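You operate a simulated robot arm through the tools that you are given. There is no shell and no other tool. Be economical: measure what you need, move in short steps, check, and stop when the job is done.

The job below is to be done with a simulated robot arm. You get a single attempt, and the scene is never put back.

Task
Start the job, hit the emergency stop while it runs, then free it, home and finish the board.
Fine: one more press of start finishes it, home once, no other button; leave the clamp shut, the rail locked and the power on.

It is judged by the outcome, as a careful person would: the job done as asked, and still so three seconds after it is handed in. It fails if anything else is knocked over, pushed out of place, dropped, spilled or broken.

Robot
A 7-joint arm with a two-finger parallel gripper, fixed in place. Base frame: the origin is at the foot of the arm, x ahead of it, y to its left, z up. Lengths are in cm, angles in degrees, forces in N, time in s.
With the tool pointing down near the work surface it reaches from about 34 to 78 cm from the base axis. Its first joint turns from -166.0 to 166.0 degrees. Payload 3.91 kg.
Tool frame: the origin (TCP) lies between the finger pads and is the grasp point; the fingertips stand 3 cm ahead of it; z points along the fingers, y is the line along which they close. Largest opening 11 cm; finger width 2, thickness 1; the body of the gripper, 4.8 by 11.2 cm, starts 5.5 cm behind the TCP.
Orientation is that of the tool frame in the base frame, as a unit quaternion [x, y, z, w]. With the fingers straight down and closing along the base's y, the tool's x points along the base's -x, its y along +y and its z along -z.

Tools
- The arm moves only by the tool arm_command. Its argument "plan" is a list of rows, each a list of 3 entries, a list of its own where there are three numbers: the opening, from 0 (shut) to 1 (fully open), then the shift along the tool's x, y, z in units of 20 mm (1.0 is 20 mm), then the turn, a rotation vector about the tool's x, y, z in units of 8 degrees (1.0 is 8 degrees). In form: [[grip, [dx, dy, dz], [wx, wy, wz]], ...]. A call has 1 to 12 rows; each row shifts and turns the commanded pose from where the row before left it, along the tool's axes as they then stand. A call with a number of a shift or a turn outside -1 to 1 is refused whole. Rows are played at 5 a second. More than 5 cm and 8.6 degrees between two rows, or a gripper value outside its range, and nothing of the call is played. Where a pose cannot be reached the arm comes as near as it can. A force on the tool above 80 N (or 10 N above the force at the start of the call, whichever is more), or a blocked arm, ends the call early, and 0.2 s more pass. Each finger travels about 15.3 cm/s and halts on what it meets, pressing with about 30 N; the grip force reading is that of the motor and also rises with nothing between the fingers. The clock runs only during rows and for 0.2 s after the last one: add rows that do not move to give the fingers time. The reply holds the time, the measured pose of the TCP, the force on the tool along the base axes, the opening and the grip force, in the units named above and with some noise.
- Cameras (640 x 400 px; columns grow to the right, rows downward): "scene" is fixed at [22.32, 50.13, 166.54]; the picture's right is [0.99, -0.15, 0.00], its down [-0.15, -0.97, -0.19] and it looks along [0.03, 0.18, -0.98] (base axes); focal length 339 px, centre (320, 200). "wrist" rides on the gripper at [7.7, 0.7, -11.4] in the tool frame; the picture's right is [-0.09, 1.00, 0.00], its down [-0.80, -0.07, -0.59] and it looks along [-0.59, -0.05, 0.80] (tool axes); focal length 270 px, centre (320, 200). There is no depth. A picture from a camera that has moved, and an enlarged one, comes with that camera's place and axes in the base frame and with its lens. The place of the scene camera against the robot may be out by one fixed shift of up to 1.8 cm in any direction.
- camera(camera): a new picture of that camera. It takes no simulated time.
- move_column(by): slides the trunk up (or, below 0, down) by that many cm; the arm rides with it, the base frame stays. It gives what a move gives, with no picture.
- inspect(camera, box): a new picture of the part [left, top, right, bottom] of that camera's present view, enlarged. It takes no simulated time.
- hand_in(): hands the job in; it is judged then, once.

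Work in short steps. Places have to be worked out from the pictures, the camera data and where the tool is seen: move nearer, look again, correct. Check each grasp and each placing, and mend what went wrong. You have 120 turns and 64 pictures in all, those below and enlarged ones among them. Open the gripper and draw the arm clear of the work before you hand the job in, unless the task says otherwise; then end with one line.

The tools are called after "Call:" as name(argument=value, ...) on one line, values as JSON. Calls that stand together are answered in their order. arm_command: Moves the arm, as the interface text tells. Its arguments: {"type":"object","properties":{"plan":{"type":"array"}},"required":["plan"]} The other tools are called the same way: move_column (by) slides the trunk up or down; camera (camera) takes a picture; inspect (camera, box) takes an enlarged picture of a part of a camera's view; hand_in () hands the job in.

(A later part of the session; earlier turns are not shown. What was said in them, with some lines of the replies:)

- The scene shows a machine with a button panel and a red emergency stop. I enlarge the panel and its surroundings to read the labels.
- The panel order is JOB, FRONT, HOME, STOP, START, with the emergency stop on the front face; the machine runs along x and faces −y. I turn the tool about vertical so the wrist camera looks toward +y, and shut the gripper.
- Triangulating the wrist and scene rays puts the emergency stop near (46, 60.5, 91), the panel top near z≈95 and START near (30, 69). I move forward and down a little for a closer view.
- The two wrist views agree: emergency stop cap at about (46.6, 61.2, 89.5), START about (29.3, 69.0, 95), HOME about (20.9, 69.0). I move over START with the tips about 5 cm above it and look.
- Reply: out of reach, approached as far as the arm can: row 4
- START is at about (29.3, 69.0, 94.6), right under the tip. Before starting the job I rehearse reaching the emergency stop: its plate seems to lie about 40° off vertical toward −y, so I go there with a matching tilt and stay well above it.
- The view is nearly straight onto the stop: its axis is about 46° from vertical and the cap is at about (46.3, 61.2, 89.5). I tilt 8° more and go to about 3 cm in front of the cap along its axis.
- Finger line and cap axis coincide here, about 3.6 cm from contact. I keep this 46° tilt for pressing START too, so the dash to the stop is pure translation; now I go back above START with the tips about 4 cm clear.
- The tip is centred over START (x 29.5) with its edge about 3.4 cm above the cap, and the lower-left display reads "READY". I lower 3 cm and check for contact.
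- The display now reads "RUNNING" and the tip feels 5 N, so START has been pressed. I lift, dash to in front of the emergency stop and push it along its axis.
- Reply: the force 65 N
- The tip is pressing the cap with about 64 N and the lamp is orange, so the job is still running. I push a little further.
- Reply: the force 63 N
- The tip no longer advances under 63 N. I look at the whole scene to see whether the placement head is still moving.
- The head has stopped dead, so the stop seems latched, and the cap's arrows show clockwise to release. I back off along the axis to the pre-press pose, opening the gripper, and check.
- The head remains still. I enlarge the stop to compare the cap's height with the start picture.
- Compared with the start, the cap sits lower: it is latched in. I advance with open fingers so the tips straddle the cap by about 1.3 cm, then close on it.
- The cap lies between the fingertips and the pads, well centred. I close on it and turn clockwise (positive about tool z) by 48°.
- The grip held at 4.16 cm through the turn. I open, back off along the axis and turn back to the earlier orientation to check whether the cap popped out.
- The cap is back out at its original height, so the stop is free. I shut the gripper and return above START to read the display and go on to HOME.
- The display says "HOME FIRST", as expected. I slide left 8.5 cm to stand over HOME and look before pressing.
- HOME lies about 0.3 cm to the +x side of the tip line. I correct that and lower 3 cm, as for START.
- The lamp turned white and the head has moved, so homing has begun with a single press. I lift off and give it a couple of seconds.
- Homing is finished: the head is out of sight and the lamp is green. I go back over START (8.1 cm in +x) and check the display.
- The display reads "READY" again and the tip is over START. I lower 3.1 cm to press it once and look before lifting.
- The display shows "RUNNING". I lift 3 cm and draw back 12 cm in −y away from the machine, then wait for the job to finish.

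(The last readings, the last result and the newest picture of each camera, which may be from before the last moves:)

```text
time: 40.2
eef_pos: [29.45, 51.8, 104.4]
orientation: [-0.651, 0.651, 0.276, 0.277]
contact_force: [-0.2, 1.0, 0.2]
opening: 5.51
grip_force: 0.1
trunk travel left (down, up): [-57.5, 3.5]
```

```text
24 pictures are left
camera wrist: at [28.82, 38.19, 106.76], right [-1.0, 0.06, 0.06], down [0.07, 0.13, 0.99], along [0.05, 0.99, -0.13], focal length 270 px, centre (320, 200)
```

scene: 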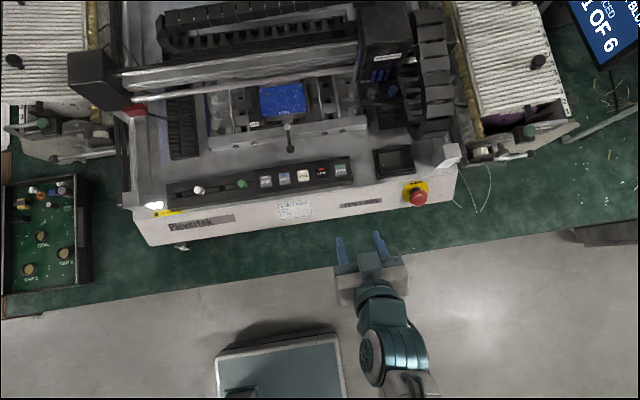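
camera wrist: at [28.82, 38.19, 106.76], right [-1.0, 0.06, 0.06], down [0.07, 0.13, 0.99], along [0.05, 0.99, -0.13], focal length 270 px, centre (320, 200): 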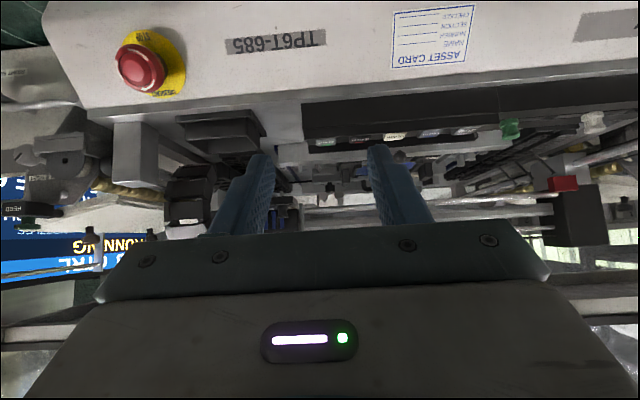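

The job is running and the screen reads 1 OF 6. I keep the arm still and wait.

Call:
arm_command(plan=[[0.5, [0, 0, 0], [0, 0, 0]], [0.5, [0, 0, 0], [0, 0, 0]], [0.5, [0, 0, 0], [0, 0, 0]], [0.5, [0, 0, 0], [0, 0, 0]], [0.5, [0, 0, 0], [0, 0, 0]], [0.5, [0, 0, 0], [0, 0, 0]], [0.5, [0, 0, 0], [0, 0, 0]], [0.5, [0, 0, 0], [0, 0, 0]], [0.5, [0, 0, 0], [0, 0, 0]], [0.5, [0, 0, 0], [0, 0, 0]], [0.5, [0, 0, 0], [0, 0, 0]], [0.5, [0, 0, 0], [0, 0, 0]]])

Call:
arm_command(plan=[[0.5, [0, 0, 0], [0, 0, 0]], [0.5, [0, 0, 0], [0, 0, 0]], [0.5, [0, 0, 0], [0, 0, 0]], [0.5, [0, 0, 0], [0, 0, 0]], [0.5, [0, 0, 0], [0, 0, 0]], [0.5, [0, 0, 0], [0, 0, 0]], [0.5, [0, 0, 0], [0, 0, 0]], [0.5, [0, 0, 0], [0, 0, 0]], [0.5, [0, 0, 0], [0, 0, 0]], [0.5, [0, 0, 0], [0, 0, 0]], [0.5, [0, 0, 0], [0, 0, 0]], [0.5, [0, 0, 0], [0, 0, 0]]])

Call:
arm_command(plan=[[0.5, [0, 0, 0], [0, 0, 0]], [0.5, [0, 0, 0], [0, 0, 0]], [0.5, [0, 0, 0], [0, 0, 0]], [0.5, [0, 0, 0], [0, 0, 0]], [0.5, [0, 0, 0], [0, 0, 0]], [0.5, [0, 0, 0], [0, 0, 0]], [0.5, [0, 0, 0], [0, 0, 0]], [0.5, [0, 0, 0], [0, 0, 0]], [0.5, [0, 0, 0], [0, 0, 0]], [0.5, [0, 0, 0], [0, 0, 0]], [0.5, [0, 0, 0], [0, 0, 0]], [0.5, [0, 0, 0], [0, 0, 0]]])

Call:
arm_command(plan=[[0.5, [0, 0, 0], [0, 0, 0]], [0.5, [0, 0, 0], [0, 0, 0]], [0.5, [0, 0, 0], [0, 0, 0]], [0.5, [0, 0, 0], [0, 0, 0]], [0.5, [0, 0, 0], [0, 0, 0]], [0.5, [0, 0, 0], [0, 0, 0]], [0.5, [0, 0, 0], [0, 0, 0]], [0.5, [0, 0, 0], [0, 0, 0]], [0.5, [0, 0, 0], [0, 0, 0]], [0.5, [0, 0, 0], [0, 0, 0]], [0.5, [0, 0, 0], [0, 0, 0]], [0.5, [0, 0, 0], [0, 0, 0]]])

Call:
camera(camera="scene")

```text
time: 42.8
eef_pos: [29.37, 51.81, 104.35]
orientation: [-0.65, 0.652, 0.276, 0.277]
contact_force: [0.3, 0.1, 0.7]
opening: 5.52
grip_force: 0.0
trunk travel left (down, up): [-57.5, 3.5]
```

```text
time: 45.4
eef_pos: [29.41, 51.79, 104.4]
orientation: [0.651, -0.65, -0.277, -0.276]
contact_force: [0.4, 0.3, 0.3]
opening: 5.48
grip_force: 0.1
trunk travel left (down, up): [-57.5, 3.5]
```

```text
time: 48.0
eef_pos: [29.54, 51.79, 104.28]
orientation: [0.651, -0.65, -0.277, -0.276]
contact_force: [0.2, -0.4, -0.2]
opening: 5.51
grip_force: 0.0
trunk travel left (down, up): [-57.5, 3.5]
```

```text
time: 50.6
eef_pos: [29.55, 51.61, 104.36]
orientation: [-0.651, 0.651, 0.276, 0.277]
contact_force: [-0.3, -0.2, 0.0]
opening: 5.5
grip_force: 0.0
trunk travel left (down, up): [-57.5, 3.5]
```

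```text
23 pictures are left
```

scene: 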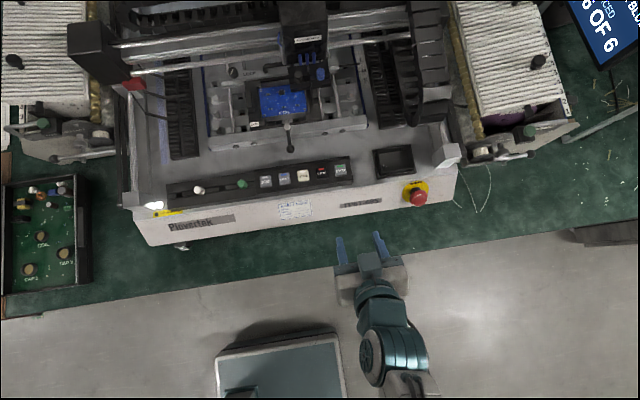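

The count is at about 6 OF 6 but the head is still over the board. I wait a little longer.

Call:
arm_command(plan=[[0.5, [0, 0, 0], [0, 0, 0]], [0.5, [0, 0, 0], [0, 0, 0]], [0.5, [0, 0, 0], [0, 0, 0]], [0.5, [0, 0, 0], [0, 0, 0]], [0.5, [0, 0, 0], [0, 0, 0]], [0.5, [0, 0, 0], [0, 0, 0]], [0.5, [0, 0, 0], [0, 0, 0]], [0.5, [0, 0, 0], [0, 0, 0]], [0.5, [0, 0, 0], [0, 0, 0]], [0.5, [0, 0, 0], [0, 0, 0]], [0.5, [0, 0, 0], [0, 0, 0]], [0.5, [0, 0, 0], [0, 0, 0]]])

Call:
arm_command(plan=[[0.5, [0, 0, 0], [0, 0, 0]], [0.5, [0, 0, 0], [0, 0, 0]], [0.5, [0, 0, 0], [0, 0, 0]], [0.5, [0, 0, 0], [0, 0, 0]], [0.5, [0, 0, 0], [0, 0, 0]], [0.5, [0, 0, 0], [0, 0, 0]], [0.5, [0, 0, 0], [0, 0, 0]], [0.5, [0, 0, 0], [0, 0, 0]], [0.5, [0, 0, 0], [0, 0, 0]], [0.5, [0, 0, 0], [0, 0, 0]], [0.5, [0, 0, 0], [0, 0, 0]], [0.5, [0, 0, 0], [0, 0, 0]]])

Call:
camera(camera="scene")

Call:
camera(camera="wrist")

Call:
inspect(camera="scene", box=[190, 40, 390, 165])

```text
time: 53.2
eef_pos: [29.53, 51.78, 104.28]
orientation: [-0.651, 0.651, 0.276, 0.276]
contact_force: [0.2, 0.4, 0.5]
opening: 5.5
grip_force: 0.0
trunk travel left (down, up): [-57.5, 3.5]
```

```text
time: 55.8
eef_pos: [29.51, 51.78, 104.29]
orientation: [-0.65, 0.651, 0.277, 0.277]
contact_force: [-0.5, -0.6, -0.3]
opening: 5.52
grip_force: 0.1
trunk travel left (down, up): [-57.5, 3.5]
```

```text
22 pictures are left
```

scene: 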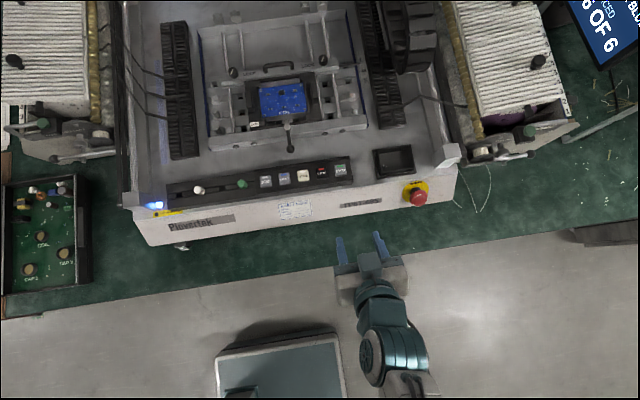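

```text
21 pictures are left
camera wrist: at [28.82, 38.18, 106.76], right [-1.0, 0.06, 0.06], down [0.07, 0.13, 0.99], along [0.05, 0.99, -0.13], focal length 270 px, centre (320, 200)
```

wrist: 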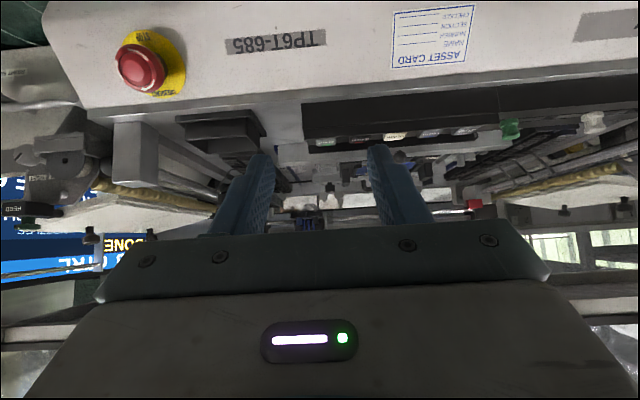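

```text
3.20 times, centred on (290, 102) of scene
camera zoom: at [22.32, 50.13, 166.54], right [0.99, -0.15, 0.0], down [-0.15, -0.97, -0.19], along [0.03, 0.18, -0.98], focal length 1084 px, centre (416, 512)
```

zoom: 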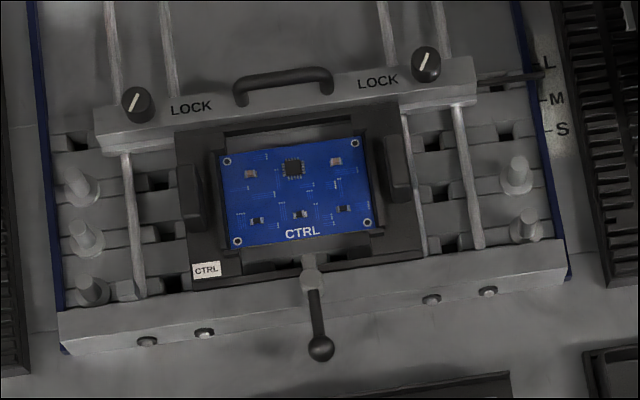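

The display says "DONE" with 6 OF 6 placed, the board is populated, and the clamp and locks are unchanged. The gripper is open and the arm is clear, so I hand in.

Call:
hand_in()

```text
The job is handed in.
```

The board is finished: the display reads DONE with 6 of 6 placed, after one emergency stop while running, its release, one HOME press and one more START press, with no other button pressed, the clamp and rail locks unchanged and the power on.
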